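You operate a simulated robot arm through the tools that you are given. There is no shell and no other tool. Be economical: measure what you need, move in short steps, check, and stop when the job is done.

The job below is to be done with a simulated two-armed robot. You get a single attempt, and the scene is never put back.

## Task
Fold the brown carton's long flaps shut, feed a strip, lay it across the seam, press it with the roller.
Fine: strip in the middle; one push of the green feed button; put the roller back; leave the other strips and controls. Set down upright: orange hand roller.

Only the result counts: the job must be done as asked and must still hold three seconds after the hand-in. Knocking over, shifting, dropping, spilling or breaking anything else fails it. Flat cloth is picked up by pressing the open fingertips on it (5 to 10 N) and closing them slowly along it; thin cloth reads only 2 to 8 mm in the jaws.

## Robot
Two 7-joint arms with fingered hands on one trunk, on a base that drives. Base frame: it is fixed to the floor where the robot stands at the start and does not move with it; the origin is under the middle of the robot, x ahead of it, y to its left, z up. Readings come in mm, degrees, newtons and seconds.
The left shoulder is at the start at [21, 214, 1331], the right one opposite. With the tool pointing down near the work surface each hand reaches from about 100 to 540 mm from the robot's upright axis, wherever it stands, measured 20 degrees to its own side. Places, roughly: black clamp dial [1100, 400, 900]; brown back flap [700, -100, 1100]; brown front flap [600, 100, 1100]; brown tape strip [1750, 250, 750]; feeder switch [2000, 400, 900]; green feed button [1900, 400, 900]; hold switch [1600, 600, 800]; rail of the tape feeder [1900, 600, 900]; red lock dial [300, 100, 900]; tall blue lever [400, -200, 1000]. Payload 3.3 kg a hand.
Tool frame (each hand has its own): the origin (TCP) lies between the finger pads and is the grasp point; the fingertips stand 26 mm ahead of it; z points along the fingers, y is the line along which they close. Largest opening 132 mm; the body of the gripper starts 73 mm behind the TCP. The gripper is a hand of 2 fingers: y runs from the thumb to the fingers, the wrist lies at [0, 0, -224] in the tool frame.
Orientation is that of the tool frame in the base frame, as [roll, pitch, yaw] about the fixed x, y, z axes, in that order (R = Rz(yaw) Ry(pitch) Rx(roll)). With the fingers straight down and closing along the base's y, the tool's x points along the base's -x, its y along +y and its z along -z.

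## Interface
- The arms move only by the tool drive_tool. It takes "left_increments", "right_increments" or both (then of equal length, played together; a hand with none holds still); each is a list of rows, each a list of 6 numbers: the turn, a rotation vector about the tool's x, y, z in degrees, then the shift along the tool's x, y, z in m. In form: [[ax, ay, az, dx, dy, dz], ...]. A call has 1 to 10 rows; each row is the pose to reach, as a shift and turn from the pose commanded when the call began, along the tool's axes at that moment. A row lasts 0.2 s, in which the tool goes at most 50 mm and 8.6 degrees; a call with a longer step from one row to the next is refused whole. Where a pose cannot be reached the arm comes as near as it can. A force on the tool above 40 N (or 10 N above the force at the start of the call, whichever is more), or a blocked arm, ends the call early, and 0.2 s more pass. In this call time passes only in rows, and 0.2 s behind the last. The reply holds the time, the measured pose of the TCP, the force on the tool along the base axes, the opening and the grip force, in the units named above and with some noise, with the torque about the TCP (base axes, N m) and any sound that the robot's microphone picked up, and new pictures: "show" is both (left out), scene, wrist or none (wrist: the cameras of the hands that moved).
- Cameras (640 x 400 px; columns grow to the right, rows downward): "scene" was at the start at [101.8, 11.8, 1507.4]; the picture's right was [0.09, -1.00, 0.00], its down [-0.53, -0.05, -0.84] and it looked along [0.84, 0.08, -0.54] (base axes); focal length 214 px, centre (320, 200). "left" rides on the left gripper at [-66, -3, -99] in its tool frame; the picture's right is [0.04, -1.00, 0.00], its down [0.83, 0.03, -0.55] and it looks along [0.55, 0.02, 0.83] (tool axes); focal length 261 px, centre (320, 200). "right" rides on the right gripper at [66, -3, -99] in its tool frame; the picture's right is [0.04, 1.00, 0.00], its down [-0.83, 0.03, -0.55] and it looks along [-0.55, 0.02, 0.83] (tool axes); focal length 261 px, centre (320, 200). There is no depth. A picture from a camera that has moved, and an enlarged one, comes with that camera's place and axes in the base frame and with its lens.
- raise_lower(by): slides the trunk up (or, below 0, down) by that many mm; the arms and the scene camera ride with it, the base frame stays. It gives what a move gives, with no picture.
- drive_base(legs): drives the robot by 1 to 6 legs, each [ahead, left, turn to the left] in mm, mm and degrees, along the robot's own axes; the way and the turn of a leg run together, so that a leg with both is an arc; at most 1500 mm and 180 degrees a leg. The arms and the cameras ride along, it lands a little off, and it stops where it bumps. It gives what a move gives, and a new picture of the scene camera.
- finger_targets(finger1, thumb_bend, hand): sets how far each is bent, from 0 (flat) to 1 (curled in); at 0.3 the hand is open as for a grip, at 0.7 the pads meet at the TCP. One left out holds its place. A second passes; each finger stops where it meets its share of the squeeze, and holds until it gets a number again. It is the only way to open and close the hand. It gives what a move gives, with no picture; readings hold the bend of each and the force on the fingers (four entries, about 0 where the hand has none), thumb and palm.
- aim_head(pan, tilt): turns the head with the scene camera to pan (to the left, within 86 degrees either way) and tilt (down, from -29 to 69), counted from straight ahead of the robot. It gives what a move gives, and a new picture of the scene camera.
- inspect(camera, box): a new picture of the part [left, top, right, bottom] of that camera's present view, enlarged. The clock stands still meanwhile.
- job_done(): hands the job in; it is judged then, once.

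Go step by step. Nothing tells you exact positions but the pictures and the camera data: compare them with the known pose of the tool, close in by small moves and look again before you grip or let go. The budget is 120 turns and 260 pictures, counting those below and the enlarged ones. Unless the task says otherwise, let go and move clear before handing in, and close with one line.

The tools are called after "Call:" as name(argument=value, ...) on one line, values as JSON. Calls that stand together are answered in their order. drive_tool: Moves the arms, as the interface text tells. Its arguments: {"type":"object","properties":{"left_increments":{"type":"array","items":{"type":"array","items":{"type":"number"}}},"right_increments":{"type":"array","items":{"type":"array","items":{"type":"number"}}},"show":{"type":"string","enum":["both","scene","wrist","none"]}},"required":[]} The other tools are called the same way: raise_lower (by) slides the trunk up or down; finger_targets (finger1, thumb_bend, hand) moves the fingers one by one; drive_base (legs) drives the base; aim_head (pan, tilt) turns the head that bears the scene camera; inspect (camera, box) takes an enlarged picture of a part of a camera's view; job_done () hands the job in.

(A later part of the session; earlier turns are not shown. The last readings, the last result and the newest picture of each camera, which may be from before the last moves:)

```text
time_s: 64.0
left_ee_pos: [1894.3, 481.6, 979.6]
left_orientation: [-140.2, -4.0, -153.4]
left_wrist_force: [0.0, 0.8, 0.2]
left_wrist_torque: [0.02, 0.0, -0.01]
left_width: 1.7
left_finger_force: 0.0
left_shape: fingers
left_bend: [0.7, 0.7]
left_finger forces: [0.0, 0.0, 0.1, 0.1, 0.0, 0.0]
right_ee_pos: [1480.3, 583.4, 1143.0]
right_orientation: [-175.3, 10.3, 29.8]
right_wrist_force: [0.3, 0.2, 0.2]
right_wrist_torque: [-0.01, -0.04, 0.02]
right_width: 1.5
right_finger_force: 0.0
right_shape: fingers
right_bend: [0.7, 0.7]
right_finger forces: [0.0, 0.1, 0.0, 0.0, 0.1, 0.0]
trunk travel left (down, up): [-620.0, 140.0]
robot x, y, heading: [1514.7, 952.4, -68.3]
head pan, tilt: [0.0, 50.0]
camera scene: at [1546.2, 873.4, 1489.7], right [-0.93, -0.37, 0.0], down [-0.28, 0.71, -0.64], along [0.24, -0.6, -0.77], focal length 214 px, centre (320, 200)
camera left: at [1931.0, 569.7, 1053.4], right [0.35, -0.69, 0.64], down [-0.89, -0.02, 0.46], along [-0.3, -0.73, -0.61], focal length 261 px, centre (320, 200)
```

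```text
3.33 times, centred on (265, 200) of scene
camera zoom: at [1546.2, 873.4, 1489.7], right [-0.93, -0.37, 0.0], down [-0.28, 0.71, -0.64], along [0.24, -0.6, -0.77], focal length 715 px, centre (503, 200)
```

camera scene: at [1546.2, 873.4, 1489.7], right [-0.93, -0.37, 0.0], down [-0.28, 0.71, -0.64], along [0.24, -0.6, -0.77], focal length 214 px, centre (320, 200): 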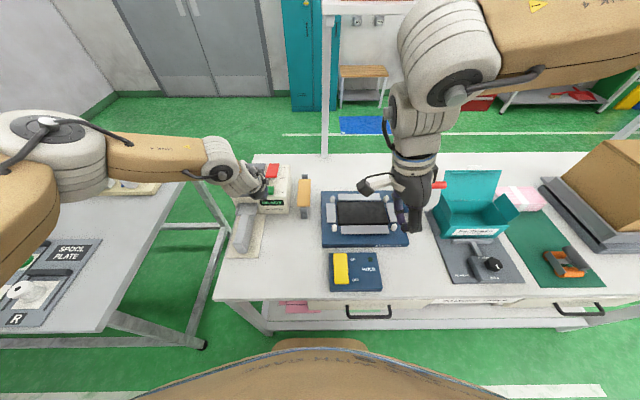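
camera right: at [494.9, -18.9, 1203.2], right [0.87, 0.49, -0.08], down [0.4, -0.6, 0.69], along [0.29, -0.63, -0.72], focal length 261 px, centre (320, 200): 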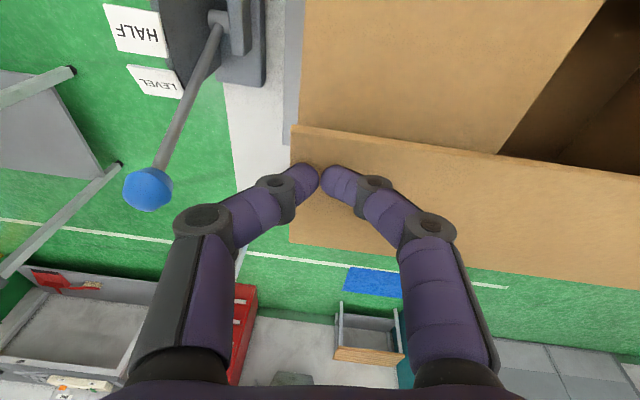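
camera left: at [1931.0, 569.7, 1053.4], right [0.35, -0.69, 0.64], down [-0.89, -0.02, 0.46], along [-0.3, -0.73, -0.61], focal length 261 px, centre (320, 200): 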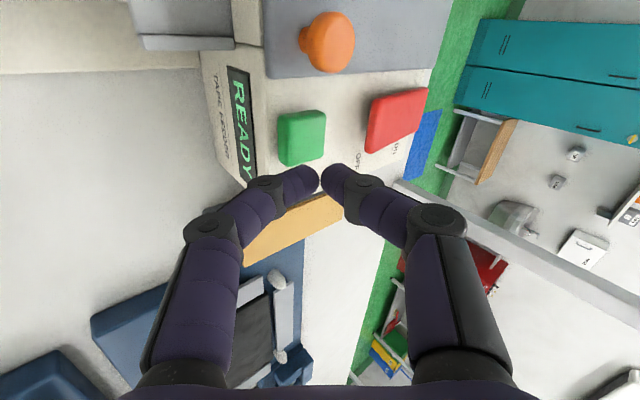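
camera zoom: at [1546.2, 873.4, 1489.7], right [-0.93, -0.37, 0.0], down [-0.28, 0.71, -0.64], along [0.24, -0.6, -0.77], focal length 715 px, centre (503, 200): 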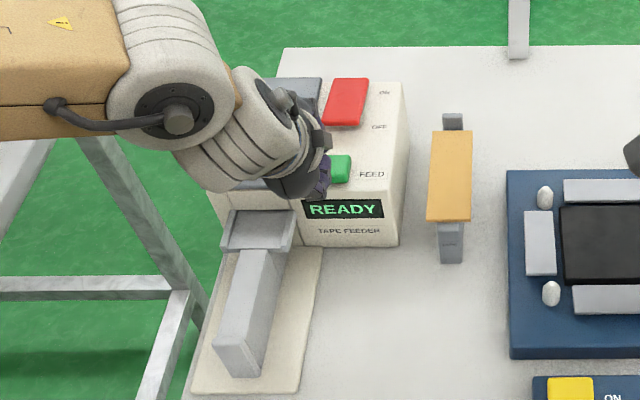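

Great view: the button is directly under the fingertips. Approach to just above it and look.

Call:
drive_tool(left_increments=[[0, 0, 0, 0, 0.006, 0.025], [0, 0, 0, 0, 0.01, 0.038]], show="wrist")

Call:
inspect(camera="scene", box=[240, 150, 310, 220])

```text
time_s: 64.6
left_ee_pos: [1900.0, 464.6, 946.2]
left_orientation: [-140.3, -4.1, -153.4]
left_wrist_force: [0.9, 0.4, 1.2]
left_wrist_torque: [0.01, -0.01, -0.01]
left_width: 0.3
left_finger_force: 0.9
left_shape: fingers
left_bend: [0.7, 0.7]
left_finger forces: [1.9, 0.0, 0.0, 0.0, 0.0, 0.0]
right_ee_pos: [1478.8, 584.4, 1143.1]
right_orientation: [-175.2, 10.3, 29.8]
right_wrist_force: [-0.2, 0.7, -0.1]
right_wrist_torque: [0.03, -0.01, 0.0]
right_width: 1.7
right_finger_force: 0.1
right_shape: fingers
right_bend: [0.7, 0.7]
right_finger forces: [0.0, 0.0, 0.0, 0.0, 0.1, 0.0]
trunk travel left (down, up): [-620.0, 140.0]
robot x, y, heading: [1512.4, 953.0, -68.8]
head pan, tilt: [0.0, 50.0]
heard: click
camera left: at [1935.9, 552.6, 1018.6], right [0.35, -0.69, 0.64], down [-0.89, -0.02, 0.46], along [-0.3, -0.73, -0.61], focal length 261 px, centre (320, 200)
```

left: 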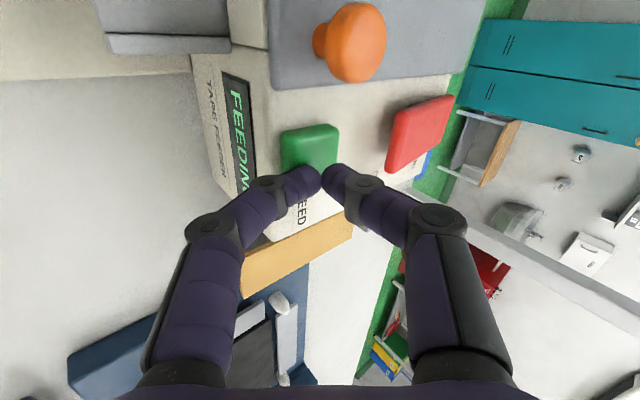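

```text
5.71 times, centred on (275, 185) of scene
camera zoom: at [1545.5, 873.7, 1489.7], right [-0.93, -0.37, 0.0], down [-0.28, 0.71, -0.64], along [0.24, -0.6, -0.77], focal length 1226 px, centre (577, 286)
```

zoom: 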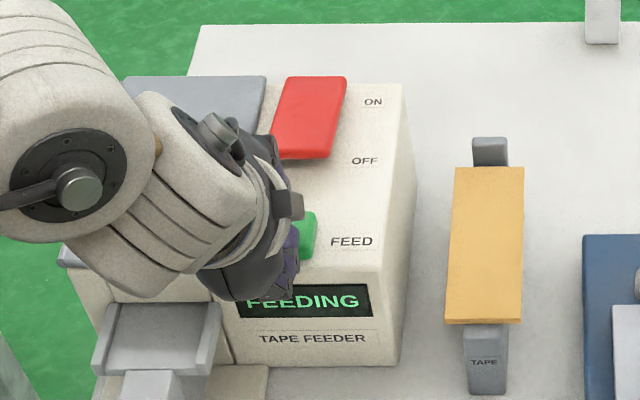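

It clicked and shows FEEDING — that was the one push. Retract carefully and watch what comes out.

Call:
drive_tool(left_increments=[[0, 0, 0, 0, -0.01, -0.035], [0, 0, 0, 0, -0.01, -0.07], [0, 0, 0, 0, -0.01, -0.11], [0, 0, 0, 0, -0.01, -0.15]], show="scene")

Call:
inspect(camera="scene", box=[210, 150, 330, 270])

```text
time_s: 65.6
left_ee_pos: [1867.7, 549.7, 1067.3]
left_orientation: [-140.4, -4.2, -153.4]
left_wrist_force: [-0.1, 0.0, 0.5]
left_wrist_torque: [-0.03, 0.0, 0.0]
left_width: 1.3
left_finger_force: 0.1
left_shape: fingers
left_bend: [0.7, 0.7]
left_finger forces: [0.0, 0.0, 0.1, 0.0, 0.1, 0.0]
right_ee_pos: [1479.4, 584.5, 1144.7]
right_orientation: [-175.1, 10.4, 29.8]
right_wrist_force: [-1.9, -0.1, 0.2]
right_wrist_torque: [0.02, 0.01, 0.0]
right_width: 1.6
right_finger_force: 0.0
right_shape: fingers
right_bend: [0.7, 0.7]
right_finger forces: [0.1, 0.0, 0.1, 0.0, 0.1, 0.0]
trunk travel left (down, up): [-620.0, 140.0]
robot x, y, heading: [1511.3, 953.1, -68.5]
head pan, tilt: [0.0, 50.0]
camera scene: at [1545.2, 873.7, 1489.7], right [-0.93, -0.37, 0.0], down [-0.28, 0.71, -0.64], along [0.24, -0.6, -0.77], focal length 214 px, centre (320, 200)
```

scene: 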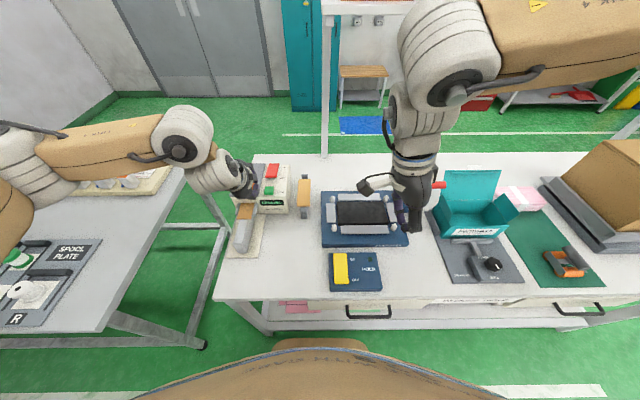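

```text
3.33 times, centred on (270, 210) of scene
camera zoom: at [1545.2, 873.7, 1489.7], right [-0.93, -0.37, 0.0], down [-0.28, 0.71, -0.64], along [0.24, -0.6, -0.77], focal length 715 px, centre (487, 167)
```

zoom: 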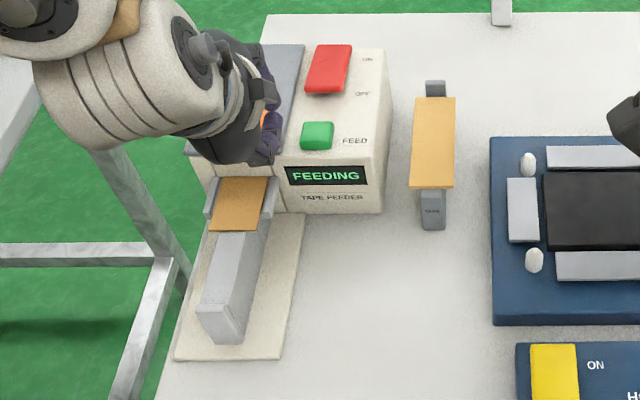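

A strip is sliding out onto the rail. I'll move the left hand back, upright and out of the view while the feed finishes.

Call:
drive_tool(left_increments=[[-8, 0, 0, -0.014, 0.013, -0.016], [-16, 0, 0, -0.027, 0.026, -0.032], [-24, 0, 0, -0.04, 0.039, -0.048], [-32, 0, 0, -0.054, 0.051, -0.064], [-40, 0, 0, -0.068, 0.064, -0.08]], show="none")

Call:
drive_tool(left_increments=[[0, 0, 8.5, 0, 0, 0], [0, 0, 17, 0, 0, 0], [0, 0, 25.5, 0, 0, 0], [0, 0, 34, 0, 0, 0], [0, 0, 42.5, 0, 0, 0], [0, 0, 51, 0, 0, 0], [0, 0, 59.5, 0, 0, 0], [0, 0, 68, 0, 0, 0], [0, 0, 76.5, 0, 0, 0], [0, 0, 85, 0, 0, 0]])

Call:
inspect(camera="scene", box=[210, 150, 330, 270])

```text
time_s: 66.8
left_ee_pos: [1885.4, 669.3, 1081.9]
left_orientation: [179.4, -4.1, -153.4]
left_wrist_force: [1.4, -0.7, -0.2]
left_wrist_torque: [0.0, 0.02, -0.02]
left_width: 1.7
left_finger_force: 0.0
left_shape: fingers
left_bend: [0.7, 0.7]
left_finger forces: [0.1, 0.0, 0.0, 0.0, 0.1, 0.0]
right_ee_pos: [1480.1, 584.0, 1143.6]
right_orientation: [-175.3, 10.2, 29.7]
right_wrist_force: [0.9, 0.6, -0.9]
right_wrist_torque: [-0.02, -0.06, 0.0]
right_width: 1.8
right_finger_force: 0.0
right_shape: fingers
right_bend: [0.7, 0.7]
right_finger forces: [0.0, 0.0, 0.0, 0.0, 0.0, 0.0]
trunk travel left (down, up): [-620.0, 140.0]
robot x, y, heading: [1513.0, 950.6, -68.5]
head pan, tilt: [0.0, 50.0]
```

```text
time_s: 69.0
left_ee_pos: [1886.8, 669.7, 1081.6]
left_orientation: [-176.0, -0.8, 121.5]
left_wrist_force: [0.6, 0.3, 0.8]
left_wrist_torque: [0.01, 0.0, 0.03]
left_width: 1.6
left_finger_force: 0.0
left_shape: fingers
left_bend: [0.7, 0.7]
left_finger forces: [0.0, 0.0, 0.1, 0.0, 0.0, 0.0]
right_ee_pos: [1480.2, 584.5, 1143.3]
right_orientation: [-175.2, 10.3, 29.9]
right_wrist_force: [0.9, 0.3, 0.7]
right_wrist_torque: [-0.01, 0.01, -0.02]
right_width: 1.5
right_finger_force: 0.2
right_shape: fingers
right_bend: [0.7, 0.7]
right_finger forces: [0.1, 0.1, 0.0, 0.1, 0.1, 0.0]
trunk travel left (down, up): [-620.0, 140.0]
robot x, y, heading: [1510.4, 951.9, -68.6]
head pan, tilt: [0.0, 50.0]
camera scene: at [1545.9, 873.2, 1489.7], right [-0.93, -0.37, 0.0], down [-0.28, 0.71, -0.64], along [0.24, -0.6, -0.77], focal length 214 px, centre (320, 200)
camera left: at [1924.3, 615.6, 1180.8], right [-0.87, -0.48, 0.07], down [-0.37, 0.74, 0.56], along [-0.33, 0.46, -0.83], focal length 261 px, centre (320, 200)
```

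scene: 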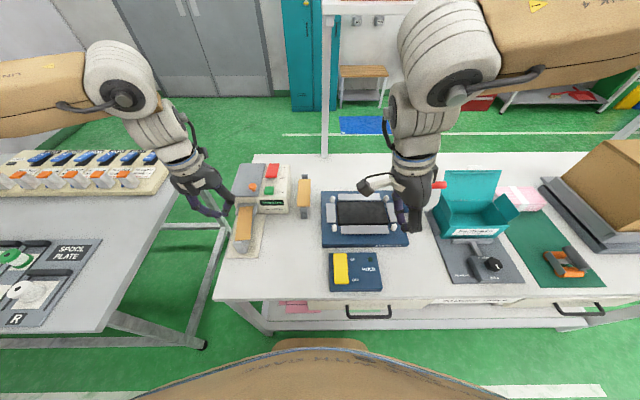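
left: 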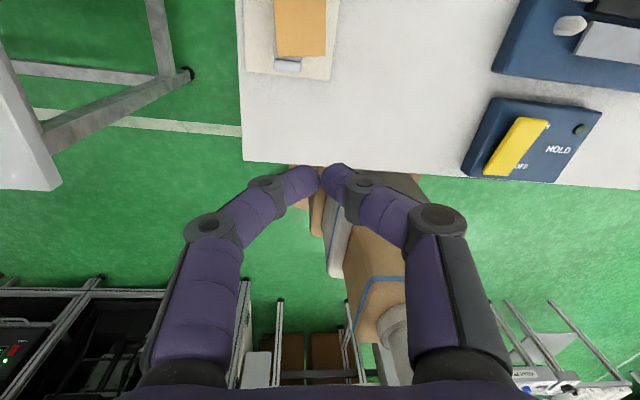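

```text
3.33 times, centred on (270, 210) of scene
camera zoom: at [1545.9, 873.2, 1489.7], right [-0.93, -0.37, 0.0], down [-0.28, 0.71, -0.64], along [0.24, -0.6, -0.77], focal length 715 px, centre (487, 167)
```

zoom: 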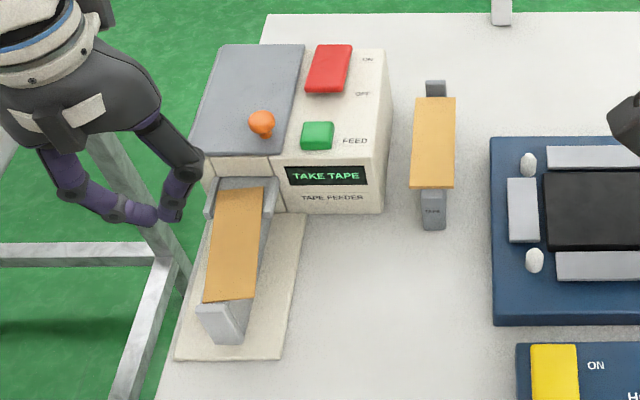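

Display says TAKE TAPE; the strip lies on the rail, about 140×48 mm, at z≈874. Open the left fingers partway, tilt 35° forward and hover over it.

Call:
finger_targets(hand="left", finger1=0.45, thumb_bend=0.45)

Call:
drive_tool(left_increments=[[0, -7, 0, -0.02, 0, 0.02], [0, -14, 0, -0.04, 0, 0.045], [0, -21, 0, -0.06, 0, 0.07], [0, -28, 0, -0.08, 0, 0.1], [0, -35, 0, -0.09, 0, 0.13]])

Call:
inspect(camera="scene", box=[210, 150, 330, 270])

```text
time_s: 70.0
left_ee_pos: [1884.9, 668.8, 1082.9]
left_orientation: [-175.9, -0.7, 121.5]
left_wrist_force: [-0.3, -0.6, 0.7]
left_wrist_torque: [0.03, 0.03, -0.02]
left_width: 82.6
left_finger_force: 0.2
left_shape: fingers
left_bend: [0.45, 0.45]
left_finger forces: [0.0, 0.0, 0.1, 0.0, 0.1, 0.0]
right_ee_pos: [1481.7, 584.0, 1144.1]
right_orientation: [-175.2, 10.2, 29.9]
right_wrist_force: [-0.5, 0.2, 0.5]
right_wrist_torque: [-0.01, 0.02, 0.03]
right_width: 1.6
right_finger_force: 0.0
right_shape: fingers
right_bend: [0.7, 0.7]
right_finger forces: [0.0, 0.0, 0.0, 0.1, 0.1, 0.0]
trunk travel left (down, up): [-620.0, 140.0]
robot x, y, heading: [1510.6, 953.0, -68.8]
head pan, tilt: [0.0, 50.0]
```

```text
time_s: 71.2
left_ee_pos: [1923.7, 589.9, 951.0]
left_orientation: [-174.9, 34.2, 124.4]
left_wrist_force: [0.2, -0.1, 0.5]
left_wrist_torque: [0.0, -0.01, 0.0]
left_width: 83.0
left_finger_force: 0.0
left_shape: fingers
left_bend: [0.45, 0.45]
left_finger forces: [0.1, 0.0, 0.0, 0.0, 0.1, 0.1]
right_ee_pos: [1479.2, 584.7, 1143.9]
right_orientation: [-175.2, 10.3, 29.9]
right_wrist_force: [-0.4, 0.4, 0.3]
right_wrist_torque: [0.04, 0.0, 0.01]
right_width: 1.4
right_finger_force: 0.1
right_shape: fingers
right_bend: [0.7, 0.7]
right_finger forces: [0.0, 0.0, 0.1, 0.1, 0.0, 0.0]
trunk travel left (down, up): [-620.0, 140.0]
robot x, y, heading: [1515.9, 954.3, -68.4]
head pan, tilt: [0.0, 50.0]
camera scene: at [1546.2, 873.4, 1489.7], right [-0.93, -0.37, 0.0], down [-0.28, 0.71, -0.64], along [0.24, -0.6, -0.77], focal length 214 px, centre (320, 200)
camera left: at [1927.6, 595.5, 1070.1], right [-0.87, -0.5, 0.05], down [-0.5, 0.87, -0.01], along [-0.03, -0.04, -1.0], focal length 261 px, centre (320, 200)
```

scene: 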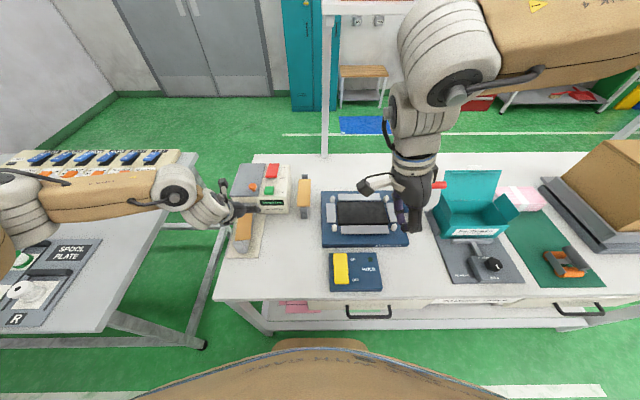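
left: 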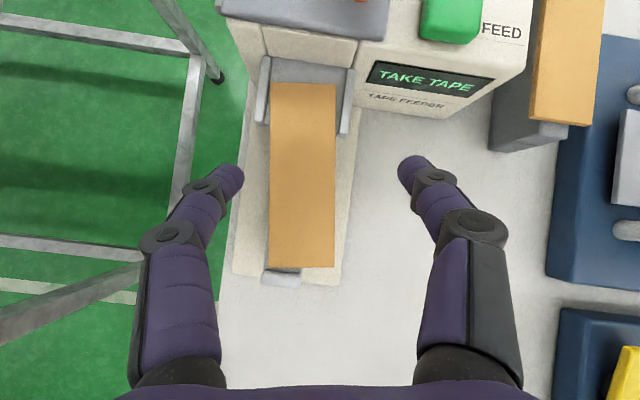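

```text
3.33 times, centred on (270, 210) of scene
camera zoom: at [1546.2, 873.4, 1489.7], right [-0.93, -0.37, 0.0], down [-0.28, 0.71, -0.64], along [0.24, -0.6, -0.77], focal length 715 px, centre (487, 167)
```

zoom: 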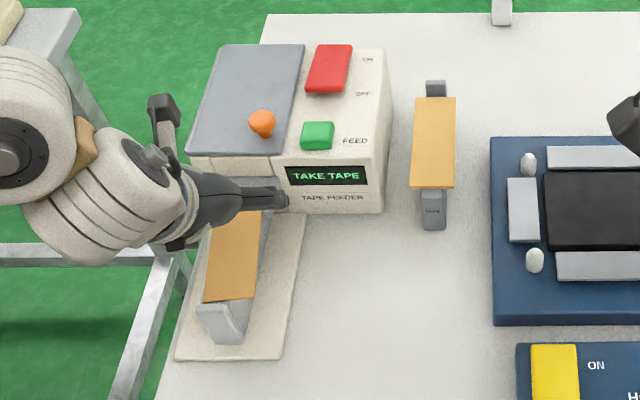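

The wrist camera looks straight down: the strip is aligned with the hand, 13 mm to the left. Correct and descend.

Call:
drive_tool(left_increments=[[-5, 0, 0, 0, 0.013, 0], [-5, 0, 0, 0.017, 0.013, 0.025], [-5, 0, 0, 0.029, 0.013, 0.042], [-5, 0, 0, 0.034, 0.013, 0.05]], show="wrist")

Call:
inspect(camera="scene", box=[210, 160, 290, 240])

```text
time_s: 72.2
left_ee_pos: [1932.5, 594.3, 890.6]
left_orientation: [-179.9, 34.0, 124.4]
left_wrist_force: [-0.3, -0.1, 0.4]
left_wrist_torque: [0.0, 0.0, 0.0]
left_width: 82.8
left_finger_force: 0.0
left_shape: fingers
left_bend: [0.45, 0.45]
left_finger forces: [0.1, 0.0, 0.1, 0.0, 0.1, 0.0]
right_ee_pos: [1481.1, 584.2, 1143.7]
right_orientation: [-175.3, 10.3, 29.8]
right_wrist_force: [0.0, -0.1, 0.1]
right_wrist_torque: [-0.01, 0.01, 0.0]
right_width: 1.8
right_finger_force: 0.1
right_shape: fingers
right_bend: [0.7, 0.7]
right_finger forces: [0.0, 0.0, 0.1, 0.1, 0.0, 0.0]
trunk travel left (down, up): [-620.0, 140.0]
robot x, y, heading: [1511.6, 950.0, -68.2]
head pan, tilt: [0.0, 50.0]
camera left: at [1928.3, 594.8, 1009.0], right [-0.84, -0.54, -0.02], down [-0.54, 0.84, -0.01], along [0.02, 0.0, -1.0], focal length 261 px, centre (320, 200)
```

left: 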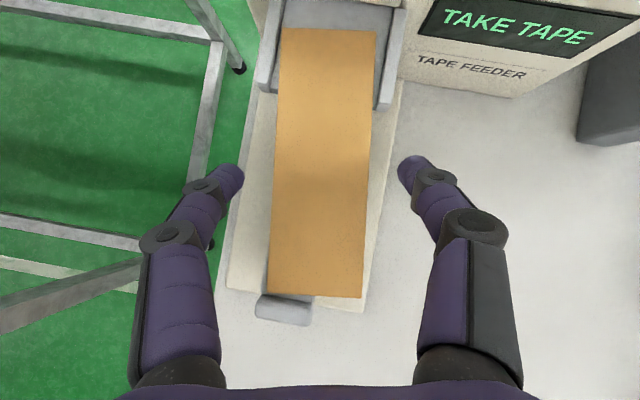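

```text
5.00 times, centred on (250, 200) of scene
camera zoom: at [1546.1, 873.3, 1489.7], right [-0.93, -0.37, 0.0], down [-0.28, 0.71, -0.64], along [0.24, -0.6, -0.77], focal length 1072 px, centre (670, 200)
```

zoom: 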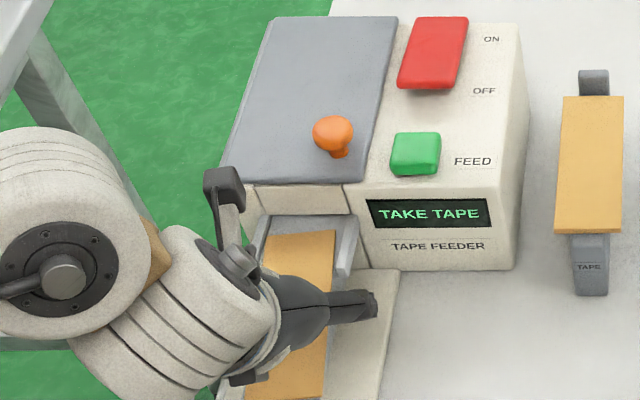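

Call:
drive_tool(left_increments=[[0, 0, 2.5, 0, 0, 0]], show="none")

Call:
finger_targets(hand="left", finger1=0.55, thumb_bend=0.55)

Call:
inspect(camera="left", box=[160, 0, 480, 200])

Call:
finger_targets(hand="left", finger1=0.58, thumb_bend=0.58)

Call:
inspect(camera="left", box=[160, 0, 480, 200])

```text
time_s: 72.6
left_ee_pos: [1932.5, 592.9, 889.4]
left_orientation: [178.3, 34.1, 121.4]
left_wrist_force: [-0.1, -0.2, -0.2]
left_wrist_torque: [-0.06, -0.03, 0.02]
left_width: 82.9
left_finger_force: 0.1
left_shape: fingers
left_bend: [0.45, 0.45]
left_finger forces: [0.1, 0.1, 0.0, 0.0, 0.0, 0.0]
right_ee_pos: [1480.5, 584.3, 1143.1]
right_orientation: [-175.2, 10.2, 29.8]
right_wrist_force: [-0.1, 0.0, 0.3]
right_wrist_torque: [0.01, 0.0, -0.02]
right_width: 1.5
right_finger_force: 0.0
right_shape: fingers
right_bend: [0.7, 0.7]
right_finger forces: [0.0, 0.1, 0.0, 0.0, 0.1, 0.0]
trunk travel left (down, up): [-620.0, 140.0]
robot x, y, heading: [1511.4, 949.9, -68.5]
head pan, tilt: [0.0, 50.0]
```

```text
time_s: 73.6
left_ee_pos: [1932.6, 594.4, 891.6]
left_orientation: [178.2, 34.1, 121.4]
left_wrist_force: [-0.8, -0.6, 0.0]
left_wrist_torque: [0.02, -0.02, 0.02]
left_width: 51.1
left_finger_force: 0.1
left_shape: fingers
left_bend: [0.54, 0.55]
left_finger forces: [0.2, 0.0, 0.0, 0.0, 0.3, 0.0]
right_ee_pos: [1480.4, 583.6, 1144.9]
right_orientation: [-175.3, 10.3, 29.8]
right_wrist_force: [0.5, -0.3, 0.0]
right_wrist_torque: [-0.01, -0.01, -0.02]
right_width: 1.7
right_finger_force: 0.0
right_shape: fingers
right_bend: [0.7, 0.7]
right_finger forces: [0.1, 0.0, 0.1, 0.0, 0.1, 0.1]
trunk travel left (down, up): [-620.0, 140.0]
robot x, y, heading: [1513.6, 954.0, -68.4]
head pan, tilt: [0.0, 50.0]
```

```text
2.00 times, centred on (320, 100) of left
camera zoom: at [1925.9, 593.1, 1009.0], right [-0.86, -0.51, -0.05], down [-0.51, 0.86, -0.01], along [0.05, 0.02, -1.0], focal length 521 px, centre (320, 400)
```

zoom: 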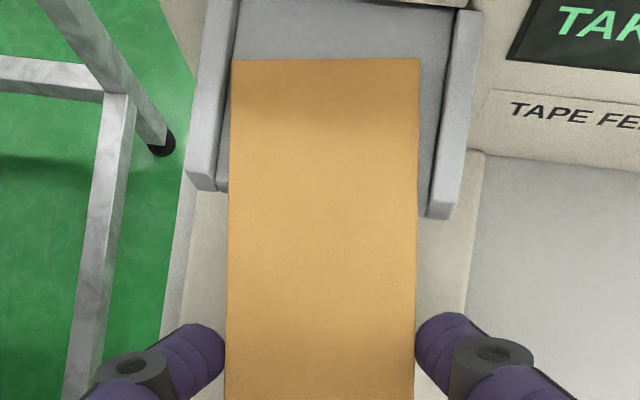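

```text
time_s: 74.6
left_ee_pos: [1932.0, 593.5, 889.6]
left_orientation: [178.4, 34.2, 121.3]
left_wrist_force: [-0.4, -0.1, -0.6]
left_wrist_torque: [0.0, -0.05, 0.01]
left_width: 49.1
left_finger_force: 1.7
left_shape: fingers
left_bend: [0.55, 0.56]
left_finger forces: [1.4, 0.0, 0.0, 0.0, 1.5, 0.1]
right_ee_pos: [1480.8, 584.6, 1145.1]
right_orientation: [-175.2, 10.3, 29.7]
right_wrist_force: [0.0, 0.1, 0.4]
right_wrist_torque: [0.01, 0.0, -0.01]
right_width: 1.4
right_finger_force: 0.1
right_shape: fingers
right_bend: [0.7, 0.7]
right_finger forces: [0.0, 0.0, 0.1, 0.0, 0.1, 0.1]
trunk travel left (down, up): [-620.0, 140.0]
robot x, y, heading: [1512.2, 952.2, -68.3]
head pan, tilt: [0.0, 50.0]
```

```text
2.00 times, centred on (320, 100) of left
camera zoom: at [1925.9, 593.0, 1009.0], right [-0.86, -0.51, -0.05], down [-0.51, 0.86, -0.01], along [0.05, 0.02, -1.0], focal length 521 px, centre (320, 400)
```

zoom: 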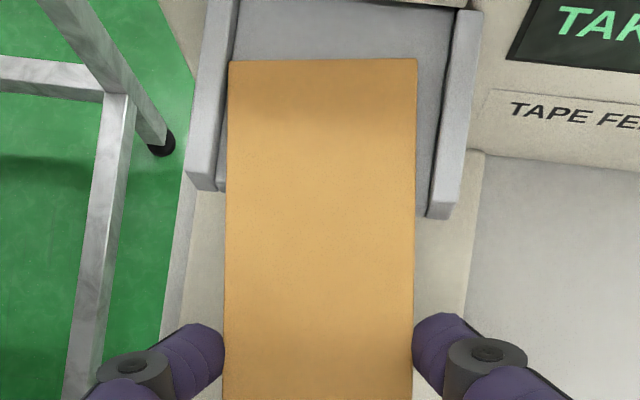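

Contact at 49 mm, the strip holds stiff. Squeeze a bit more and lift.

Call:
finger_targets(hand="left", finger1=0.65, thumb_bend=0.65)

Call:
drive_tool(left_increments=[[0, 0, 0, -0.006, 0, -0.008], [0, 0, 0, -0.017, 0, -0.025], [0, 0, 0, -0.034, 0, -0.05], [0, 0, 0, -0.051, 0, -0.075]])

```text
time_s: 75.6
left_ee_pos: [1930.6, 593.9, 890.4]
left_orientation: [178.3, 34.0, 121.4]
left_wrist_force: [-1.0, 0.4, -0.3]
left_wrist_torque: [-0.07, 0.0, -0.06]
left_width: 46.5
left_finger_force: 8.6
left_shape: fingers
left_bend: [0.55, 0.61]
left_finger forces: [8.4, 0.0, 0.1, 0.0, 8.9, 0.1]
right_ee_pos: [1480.1, 584.1, 1143.5]
right_orientation: [-175.2, 10.3, 29.8]
right_wrist_force: [0.5, 0.6, -1.0]
right_wrist_torque: [0.0, 0.0, 0.01]
right_width: 1.5
right_finger_force: 0.1
right_shape: fingers
right_bend: [0.7, 0.7]
right_finger forces: [0.0, 0.0, 0.0, 0.0, 0.0, 0.0]
trunk travel left (down, up): [-620.0, 140.0]
robot x, y, heading: [1510.7, 955.6, -68.5]
head pan, tilt: [0.0, 50.0]
```

```text
time_s: 76.6
left_ee_pos: [1929.7, 593.4, 981.7]
left_orientation: [178.2, 34.1, 121.3]
left_wrist_force: [0.1, 0.6, -0.6]
left_wrist_torque: [0.02, -0.04, -0.03]
left_width: 46.6
left_finger_force: 8.3
left_shape: fingers
left_bend: [0.55, 0.61]
left_finger forces: [8.5, 0.0, 0.0, 0.0, 8.4, 0.1]
right_ee_pos: [1479.5, 584.2, 1144.3]
right_orientation: [-175.2, 10.3, 29.8]
right_wrist_force: [1.1, 0.3, 0.4]
right_wrist_torque: [0.0, 0.0, 0.01]
right_width: 1.7
right_finger_force: 0.0
right_shape: fingers
right_bend: [0.7, 0.7]
right_finger forces: [0.0, 0.0, 0.0, 0.0, 0.1, 0.0]
trunk travel left (down, up): [-620.0, 140.0]
robot x, y, heading: [1513.3, 952.0, -68.5]
head pan, tilt: [0.0, 50.0]
camera scene: at [1545.6, 873.3, 1489.7], right [-0.93, -0.37, 0.0], down [-0.28, 0.71, -0.64], along [0.24, -0.6, -0.77], focal length 214 px, centre (320, 200)
camera left: at [1924.1, 592.0, 1100.1], right [-0.86, -0.51, -0.05], down [-0.51, 0.86, -0.01], along [0.05, 0.02, -1.0], focal length 261 px, centre (320, 200)
```

scene: 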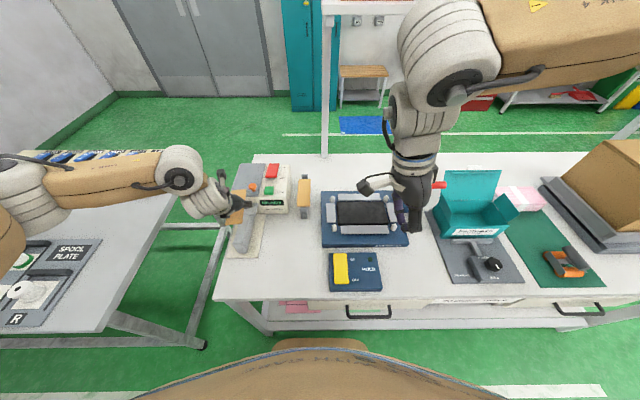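
left: 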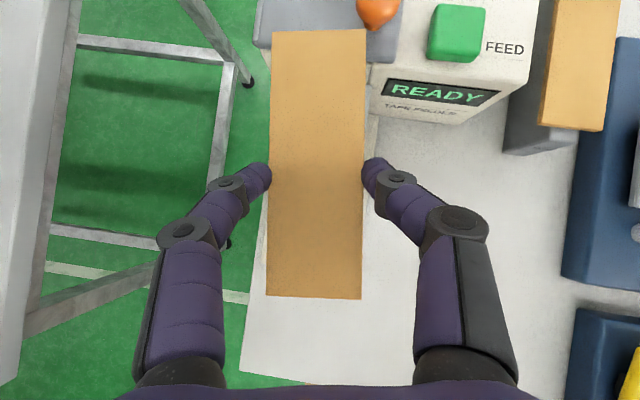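

Strip is held flat and level. Raise the trunk, back away from the bench, and go sideways to the carton.

Call:
raise_lower(by=140)

Call:
drive_base(legs=[[-230, 0, 0], [0, -1340, 0]])

```text
time_s: 78.2
left_ee_pos: [1929.8, 593.0, 1120.5]
left_orientation: [178.3, 34.0, 121.3]
left_wrist_force: [0.1, -0.1, -0.3]
left_wrist_torque: [0.03, -0.01, 0.0]
left_width: 46.3
left_finger_force: 9.1
left_shape: fingers
left_bend: [0.55, 0.61]
left_finger forces: [8.4, 0.1, 0.0, 0.0, 8.4, 0.0]
right_ee_pos: [1479.5, 582.8, 1283.9]
right_orientation: [-175.2, 10.3, 29.9]
right_wrist_force: [0.1, -0.8, 0.0]
right_wrist_torque: [-0.02, 0.01, 0.03]
right_width: 1.8
right_finger_force: 0.1
right_shape: fingers
right_bend: [0.7, 0.7]
right_finger forces: [0.0, 0.0, 0.1, 0.0, 0.0, 0.1]
trunk travel left (down, up): [-760.0, 0.0]
robot x, y, heading: [1509.5, 954.8, -68.3]
head pan, tilt: [0.0, 50.0]
```

```text
time_s: 86.3
left_ee_pos: [599.3, 310.7, 1120.8]
left_orientation: [178.3, 34.1, 121.7]
left_wrist_force: [0.0, 0.0, 0.7]
left_wrist_torque: [0.0, 0.02, 0.02]
left_width: 46.4
left_finger_force: 8.9
left_shape: fingers
left_bend: [0.55, 0.61]
left_finger forces: [8.6, 0.0, 0.0, 0.1, 8.4, 0.0]
right_ee_pos: [151.5, 298.5, 1284.0]
right_orientation: [-175.3, 10.3, 30.2]
right_wrist_force: [-0.3, -0.7, -0.3]
right_wrist_torque: [0.02, -0.02, 0.01]
right_width: 1.8
right_finger_force: 0.1
right_shape: fingers
right_bend: [0.7, 0.7]
right_finger forces: [0.0, 0.1, 0.1, 0.0, 0.1, 0.1]
trunk travel left (down, up): [-760.0, 0.0]
robot x, y, heading: [180.8, 666.4, -68.1]
head pan, tilt: [0.0, 50.0]
camera scene: at [214.0, 590.2, 1629.8], right [-0.93, -0.37, 0.0], down [-0.29, 0.71, -0.64], along [0.24, -0.6, -0.77], focal length 214 px, centre (320, 200)
```

scene: 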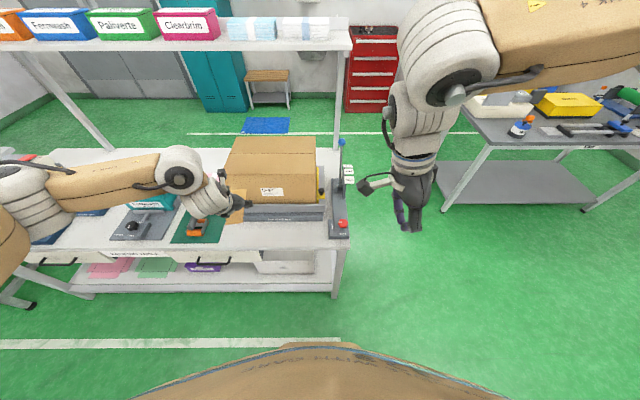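

Call:
inspect(camera="scene", box=[170, 120, 370, 260])

```text
2.86 times, centred on (270, 190) of scene
camera zoom: at [214.0, 590.2, 1629.8], right [-0.93, -0.37, 0.0], down [-0.29, 0.71, -0.64], along [0.24, -0.6, -0.77], focal length 613 px, centre (463, 229)
```

zoom: 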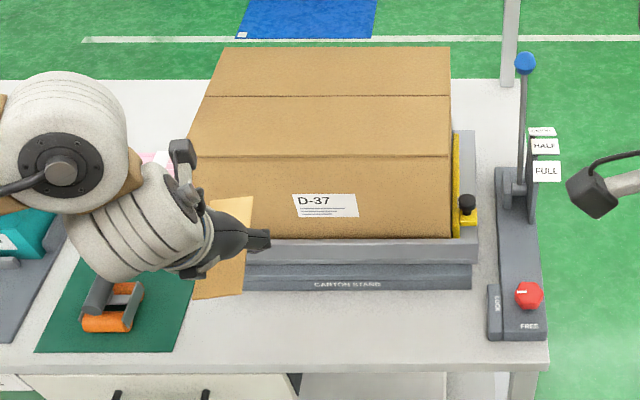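

Carton centre is 804 ahead, 200 left of the robot; seam is parallel to my lateral axis. I turn the strip square to the seam, raise it slightly and drive in.

Call:
drive_tool(left_increments=[[2.1, 0, 3.1, -0.006, 0, -0.009], [4.2, 0, 6.2, -0.014, 0, -0.021]], show="none")

Call:
drive_base(legs=[[222, 0, 0]])

Call:
inspect(camera="scene", box=[170, 140, 370, 280])

Call:
inspect(camera="left", box=[0, 0, 640, 400])

```text
time_s: 86.9
left_ee_pos: [599.4, 310.5, 1147.4]
left_orientation: [178.3, 33.9, 114.2]
left_wrist_force: [-0.4, -1.1, 0.4]
left_wrist_torque: [-0.01, -0.01, 0.02]
left_width: 46.5
left_finger_force: 8.1
left_shape: fingers
left_bend: [0.55, 0.61]
left_finger forces: [8.5, 0.1, 0.0, 0.1, 8.2, 0.1]
right_ee_pos: [151.0, 298.4, 1283.6]
right_orientation: [-175.2, 10.3, 30.1]
right_wrist_force: [0.9, -0.4, 0.4]
right_wrist_torque: [0.02, 0.02, -0.01]
right_width: 1.6
right_finger_force: 0.1
right_shape: fingers
right_bend: [0.7, 0.7]
right_finger forces: [0.0, 0.1, 0.0, 0.1, 0.0, 0.0]
trunk travel left (down, up): [-760.0, 0.0]
robot x, y, heading: [180.2, 667.2, -68.0]
head pan, tilt: [0.0, 50.0]
```

```text
time_s: 88.6
left_ee_pos: [682.9, 103.0, 1145.0]
left_orientation: [178.3, 34.0, 114.3]
left_wrist_force: [-1.0, 0.5, 0.4]
left_wrist_torque: [0.01, 0.04, 0.0]
left_width: 46.5
left_finger_force: 8.8
left_shape: fingers
left_bend: [0.55, 0.61]
left_finger forces: [8.5, 0.0, 0.0, 0.0, 8.2, 0.1]
right_ee_pos: [234.5, 91.4, 1284.1]
right_orientation: [-175.1, 10.1, 30.2]
right_wrist_force: [-0.2, -0.4, 0.0]
right_wrist_torque: [0.02, 0.02, 0.02]
right_width: 1.4
right_finger_force: 0.0
right_shape: fingers
right_bend: [0.7, 0.7]
right_finger forces: [0.0, 0.0, 0.0, 0.1, 0.0, 0.0]
trunk travel left (down, up): [-760.0, 0.0]
robot x, y, heading: [265.7, 460.1, -67.9]
head pan, tilt: [0.0, 50.0]
camera scene: at [297.8, 383.0, 1629.7], right [-0.93, -0.37, 0.0], down [-0.29, 0.71, -0.64], along [0.24, -0.6, -0.77], focal length 214 px, centre (320, 200)
```

scene: 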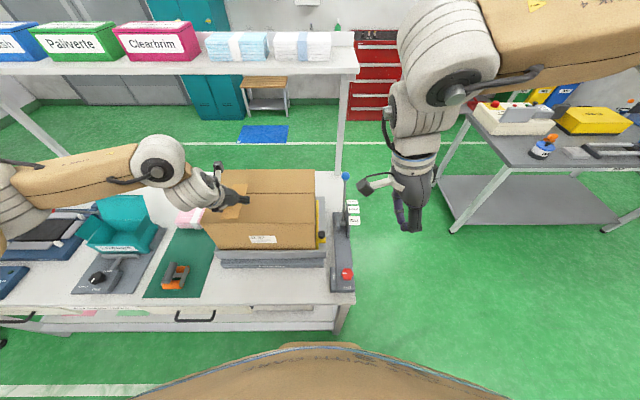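

```text
2.86 times, centred on (270, 210) of scene
camera zoom: at [297.8, 383.0, 1629.7], right [-0.93, -0.37, 0.0], down [-0.29, 0.71, -0.64], along [0.24, -0.6, -0.77], focal length 613 px, centre (463, 171)
```

zoom: 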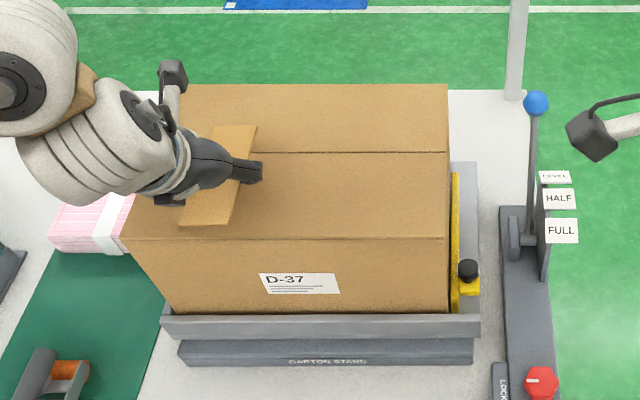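

```text
1.00 times, centred on (320, 200) of left (not enlarged: the box is as wide or as high as the picture)
camera zoom: at [677.7, 102.7, 1264.7], right [-0.92, -0.39, -0.05], down [-0.4, 0.92, 0.0], along [0.05, 0.01, -1.0], focal length 261 px, centre (320, 200)
```

zoom: 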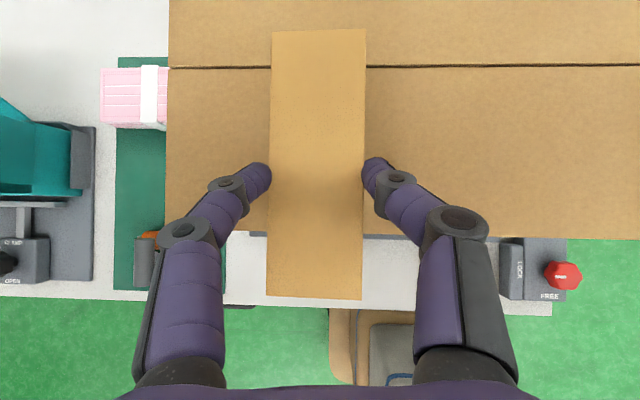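

Scene and wrist views agree: I need 78 mm ahead and 60 mm right. Move at height, then check again.

Call:
drive_tool(left_increments=[[0, 0, 0, -0.022, -0.02, 0.0145], [0, 0, 0, -0.043, -0.04, 0.029], [0, 0, 0, -0.0647, -0.0605, 0.0436]], show="wrist")

Call:
inspect(camera="scene", box=[190, 150, 350, 270])

```text
time_s: 89.4
left_ee_pos: [661.3, 6.9, 1143.9]
left_orientation: [178.1, 34.0, 114.3]
left_wrist_force: [-0.4, -0.3, -0.2]
left_wrist_torque: [0.0, -0.04, 0.05]
left_width: 46.2
left_finger_force: 8.4
left_shape: fingers
left_bend: [0.55, 0.61]
left_finger forces: [8.4, 0.0, 0.1, 0.0, 7.9, 0.0]
right_ee_pos: [233.2, 90.6, 1284.2]
right_orientation: [-175.2, 10.2, 30.3]
right_wrist_force: [-0.3, 0.1, 0.8]
right_wrist_torque: [0.03, -0.02, 0.01]
right_width: 1.5
right_finger_force: 0.0
right_shape: fingers
right_bend: [0.7, 0.7]
right_finger forces: [0.1, 0.0, 0.0, 0.1, 0.0, 0.1]
trunk travel left (down, up): [-760.0, 0.0]
robot x, y, heading: [264.5, 462.5, -68.0]
head pan, tilt: [0.0, 50.0]
camera left: at [656.1, 6.0, 1262.5], right [-0.92, -0.4, -0.05], down [-0.4, 0.92, 0.0], along [0.05, 0.02, -1.0], focal length 261 px, centre (320, 200)
```

left: 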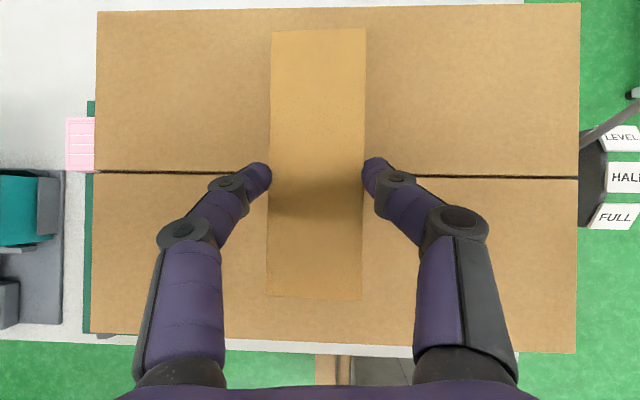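

```text
3.33 times, centred on (270, 210) of scene
camera zoom: at [296.7, 382.8, 1629.8], right [-0.93, -0.37, 0.0], down [-0.29, 0.71, -0.64], along [0.24, -0.6, -0.77], focal length 715 px, centre (487, 167)
```

zoom: 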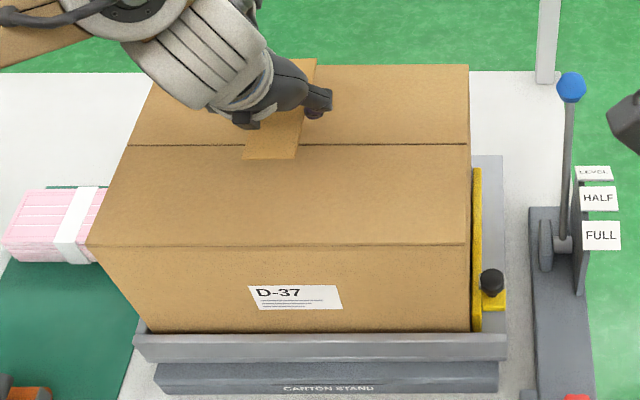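

Strip is centred on the seam; 10 mm more to the right, then descend.

Call:
drive_tool(left_increments=[[0, 0, 0, 0, -0.01, 0], [0, 0, 0, 0.012, -0.01, 0.018], [0, 0, 0, 0.02, -0.01, 0.03], [0, 0, 0, 0.0268, -0.01, 0.0398]], show="wrist")

```text
time_s: 90.4
left_ee_pos: [653.5, 3.4, 1098.2]
left_orientation: [178.4, 34.1, 114.4]
left_wrist_force: [-0.4, -0.9, 6.6]
left_wrist_torque: [-0.21, 0.12, 0.01]
left_width: 46.0
left_finger_force: 11.5
left_shape: fingers
left_bend: [0.55, 0.62]
left_finger forces: [8.5, 0.0, 0.0, 0.1, 14.3, 0.0]
right_ee_pos: [232.4, 94.0, 1284.7]
right_orientation: [-175.2, 10.2, 30.2]
right_wrist_force: [1.4, 0.0, -0.3]
right_wrist_torque: [-0.01, -0.02, 0.0]
right_width: 1.5
right_finger_force: 0.1
right_shape: fingers
right_bend: [0.7, 0.7]
right_finger forces: [0.0, 0.0, 0.1, 0.0, 0.0, 0.0]
trunk travel left (down, up): [-760.0, 0.0]
robot x, y, heading: [263.3, 458.6, -67.9]
head pan, tilt: [0.0, 50.0]
camera left: at [647.6, 3.2, 1216.9], right [-0.92, -0.4, -0.05], down [-0.4, 0.92, -0.01], along [0.05, 0.01, -1.0], focal length 261 px, centre (320, 200)
```

left: 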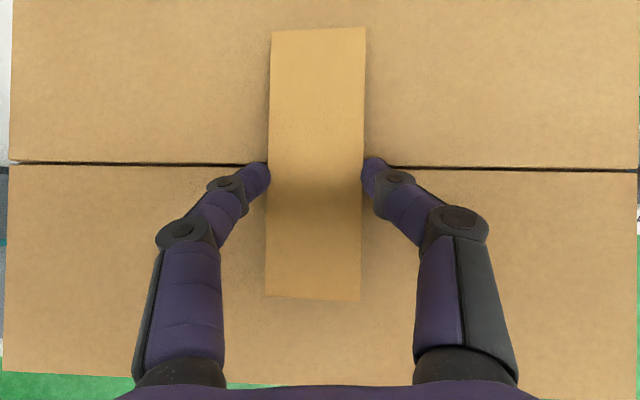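

Fingertips just touch the carton; strip is centred over the seam within a few mm. Open the fingers to lay it down.

Call:
finger_targets(hand="left", finger1=0.5, thumb_bend=0.5)

Call:
inspect(camera="left", box=[0, 0, 640, 400])

```text
time_s: 91.4
left_ee_pos: [653.6, 3.2, 1098.8]
left_orientation: [178.4, 34.2, 114.5]
left_wrist_force: [7.2, -1.3, 24.5]
left_wrist_torque: [-0.71, 0.4, 0.21]
left_width: 55.4
left_finger_force: 12.2
left_shape: fingers
left_bend: [0.5, 0.55]
left_finger forces: [0.0, 0.0, 0.0, 0.0, 25.0, 0.0]
right_ee_pos: [234.2, 95.4, 1284.3]
right_orientation: [-175.4, 10.3, 30.2]
right_wrist_force: [0.2, 0.2, -0.3]
right_wrist_torque: [-0.02, 0.05, -0.01]
right_width: 1.8
right_finger_force: 0.0
right_shape: fingers
right_bend: [0.7, 0.7]
right_finger forces: [0.0, 0.0, 0.2, 0.0, 0.1, 0.0]
trunk travel left (down, up): [-760.0, 0.0]
robot x, y, heading: [265.5, 460.2, -67.9]
head pan, tilt: [0.0, 50.0]
```

```text
1.00 times, centred on (320, 200) of left (not enlarged: the box is as wide or as high as the picture)
camera zoom: at [648.4, 4.2, 1217.4], right [-0.92, -0.4, -0.05], down [-0.4, 0.92, -0.01], along [0.05, 0.01, -1.0], focal length 261 px, centre (320, 200)
```

zoom: 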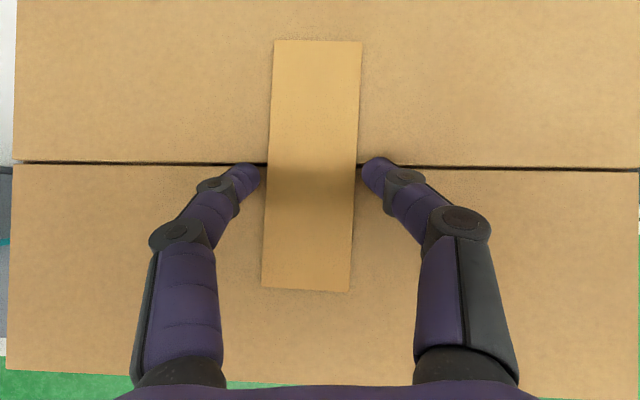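

The strip lies flat across the seam, centred within a few mm. Lift the hand gently.

Call:
drive_tool(left_increments=[[0, 0, 0, -0.003, 0, -0.004], [0, 0, 0, -0.006, 0, -0.008], [0, 0, 0, -0.017, 0, -0.025], [0, 0, 0, -0.039, 0, -0.058], [0, 0, 0, -0.056, 0, -0.083]])

Call:
inspect(camera="scene", box=[150, 150, 350, 290])

```text
time_s: 92.6
left_ee_pos: [652.5, 3.8, 1195.6]
left_orientation: [178.2, 33.8, 114.3]
left_wrist_force: [0.4, -0.1, -0.1]
left_wrist_torque: [-0.04, 0.03, -0.02]
left_width: 65.9
left_finger_force: 0.1
left_shape: fingers
left_bend: [0.5, 0.5]
left_finger forces: [0.0, 0.0, 0.0, 0.1, 0.0, 0.0]
right_ee_pos: [234.8, 92.6, 1283.3]
right_orientation: [-175.2, 10.3, 30.3]
right_wrist_force: [-1.0, 0.5, 1.1]
right_wrist_torque: [0.01, -0.01, -0.02]
right_width: 1.3
right_finger_force: 0.1
right_shape: fingers
right_bend: [0.7, 0.7]
right_finger forces: [0.0, 0.0, 0.0, 0.0, 0.0, 0.0]
trunk travel left (down, up): [-760.0, 0.0]
robot x, y, heading: [265.8, 459.4, -68.1]
head pan, tilt: [0.0, 50.0]
camera scene: at [297.3, 383.7, 1629.8], right [-0.93, -0.37, 0.0], down [-0.29, 0.71, -0.64], along [0.24, -0.6, -0.77], focal length 214 px, centre (320, 200)
camera left: at [645.7, 2.7, 1315.2], right [-0.92, -0.39, -0.05], down [-0.4, 0.92, 0.0], along [0.05, 0.02, -1.0], focal length 261 px, centre (320, 200)
```

scene: 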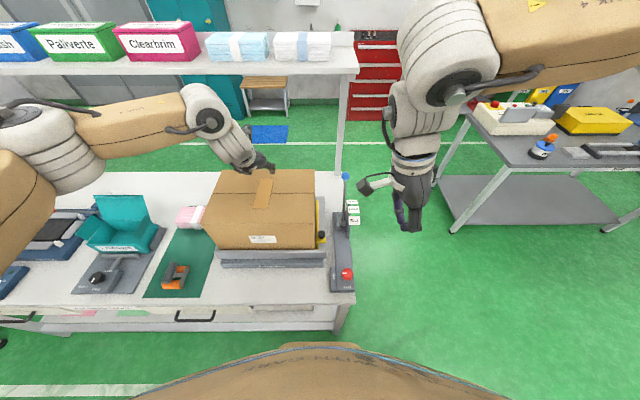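
left: 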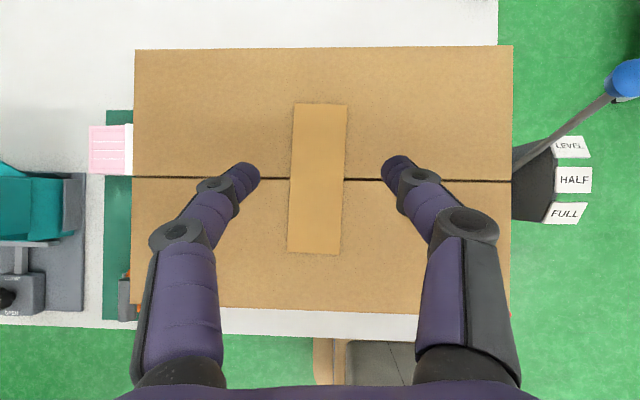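

```text
2.86 times, centred on (250, 220) of scene
camera zoom: at [297.3, 383.7, 1629.8], right [-0.93, -0.37, 0.0], down [-0.29, 0.71, -0.64], along [0.24, -0.6, -0.77], focal length 613 px, centre (520, 143)
```

zoom: 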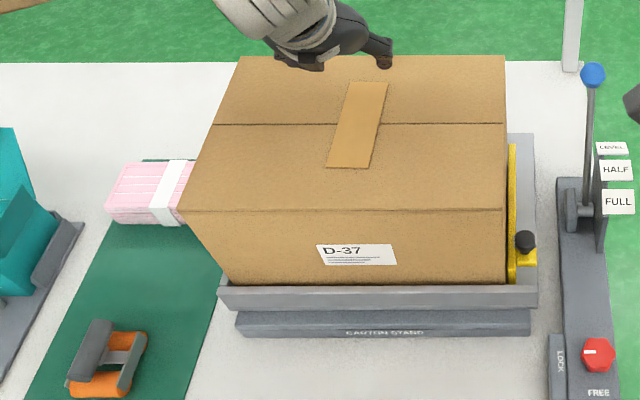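

Call:
inspect(camera="scene", box=[145, 245, 215, 300])

Call:
drive_tool(left_increments=[[0, 0, 0, 0.02, 0, -0.04], [0, 0, 0, 0.06, 0, -0.06], [0, 0, 0, 0.1, 0, -0.08], [0, 0, 0, 0.14, 0, -0.1], [0, 6, 0, 0.16, 0, -0.11], [0, 14, 0, 0.16, 0, -0.11], [0, 22, 0, 0.16, 0, -0.11], [0, 30, 0, 0.16, 0, -0.11], [0, 34, 0, 0.16, 0, -0.11]], show="none")

```text
7.27 times, centred on (180, 272) of scene
camera zoom: at [297.3, 383.7, 1629.8], right [-0.93, -0.37, 0.0], down [-0.29, 0.71, -0.64], along [0.24, -0.6, -0.77], focal length 1560 px, centre (1338, -327)
```

zoom: 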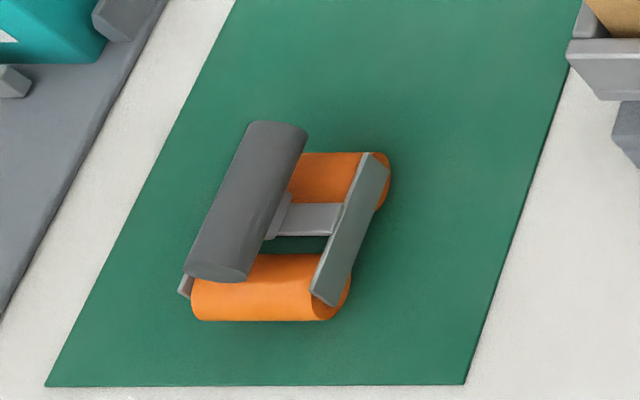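

```text
time_s: 94.6
left_ee_pos: [568.4, 178.0, 1198.6]
left_orientation: [178.5, -0.3, 115.2]
left_wrist_force: [0.3, 0.9, 0.0]
left_wrist_torque: [0.0, 0.02, 0.03]
left_width: 66.0
left_finger_force: 0.1
left_shape: fingers
left_bend: [0.5, 0.5]
left_finger forces: [0.0, 0.1, 0.0, 0.0, 0.0, 0.1]
right_ee_pos: [235.6, 93.0, 1283.2]
right_orientation: [-175.3, 10.3, 30.2]
right_wrist_force: [0.1, 0.1, 0.0]
right_wrist_torque: [-0.02, 0.0, 0.03]
right_width: 1.6
right_finger_force: 0.1
right_shape: fingers
right_bend: [0.7, 0.7]
right_finger forces: [0.0, 0.0, 0.0, 0.0, 0.0, 0.0]
trunk travel left (down, up): [-760.0, 0.0]
robot x, y, heading: [266.4, 461.7, -67.9]
head pan, tilt: [0.0, 50.0]
```

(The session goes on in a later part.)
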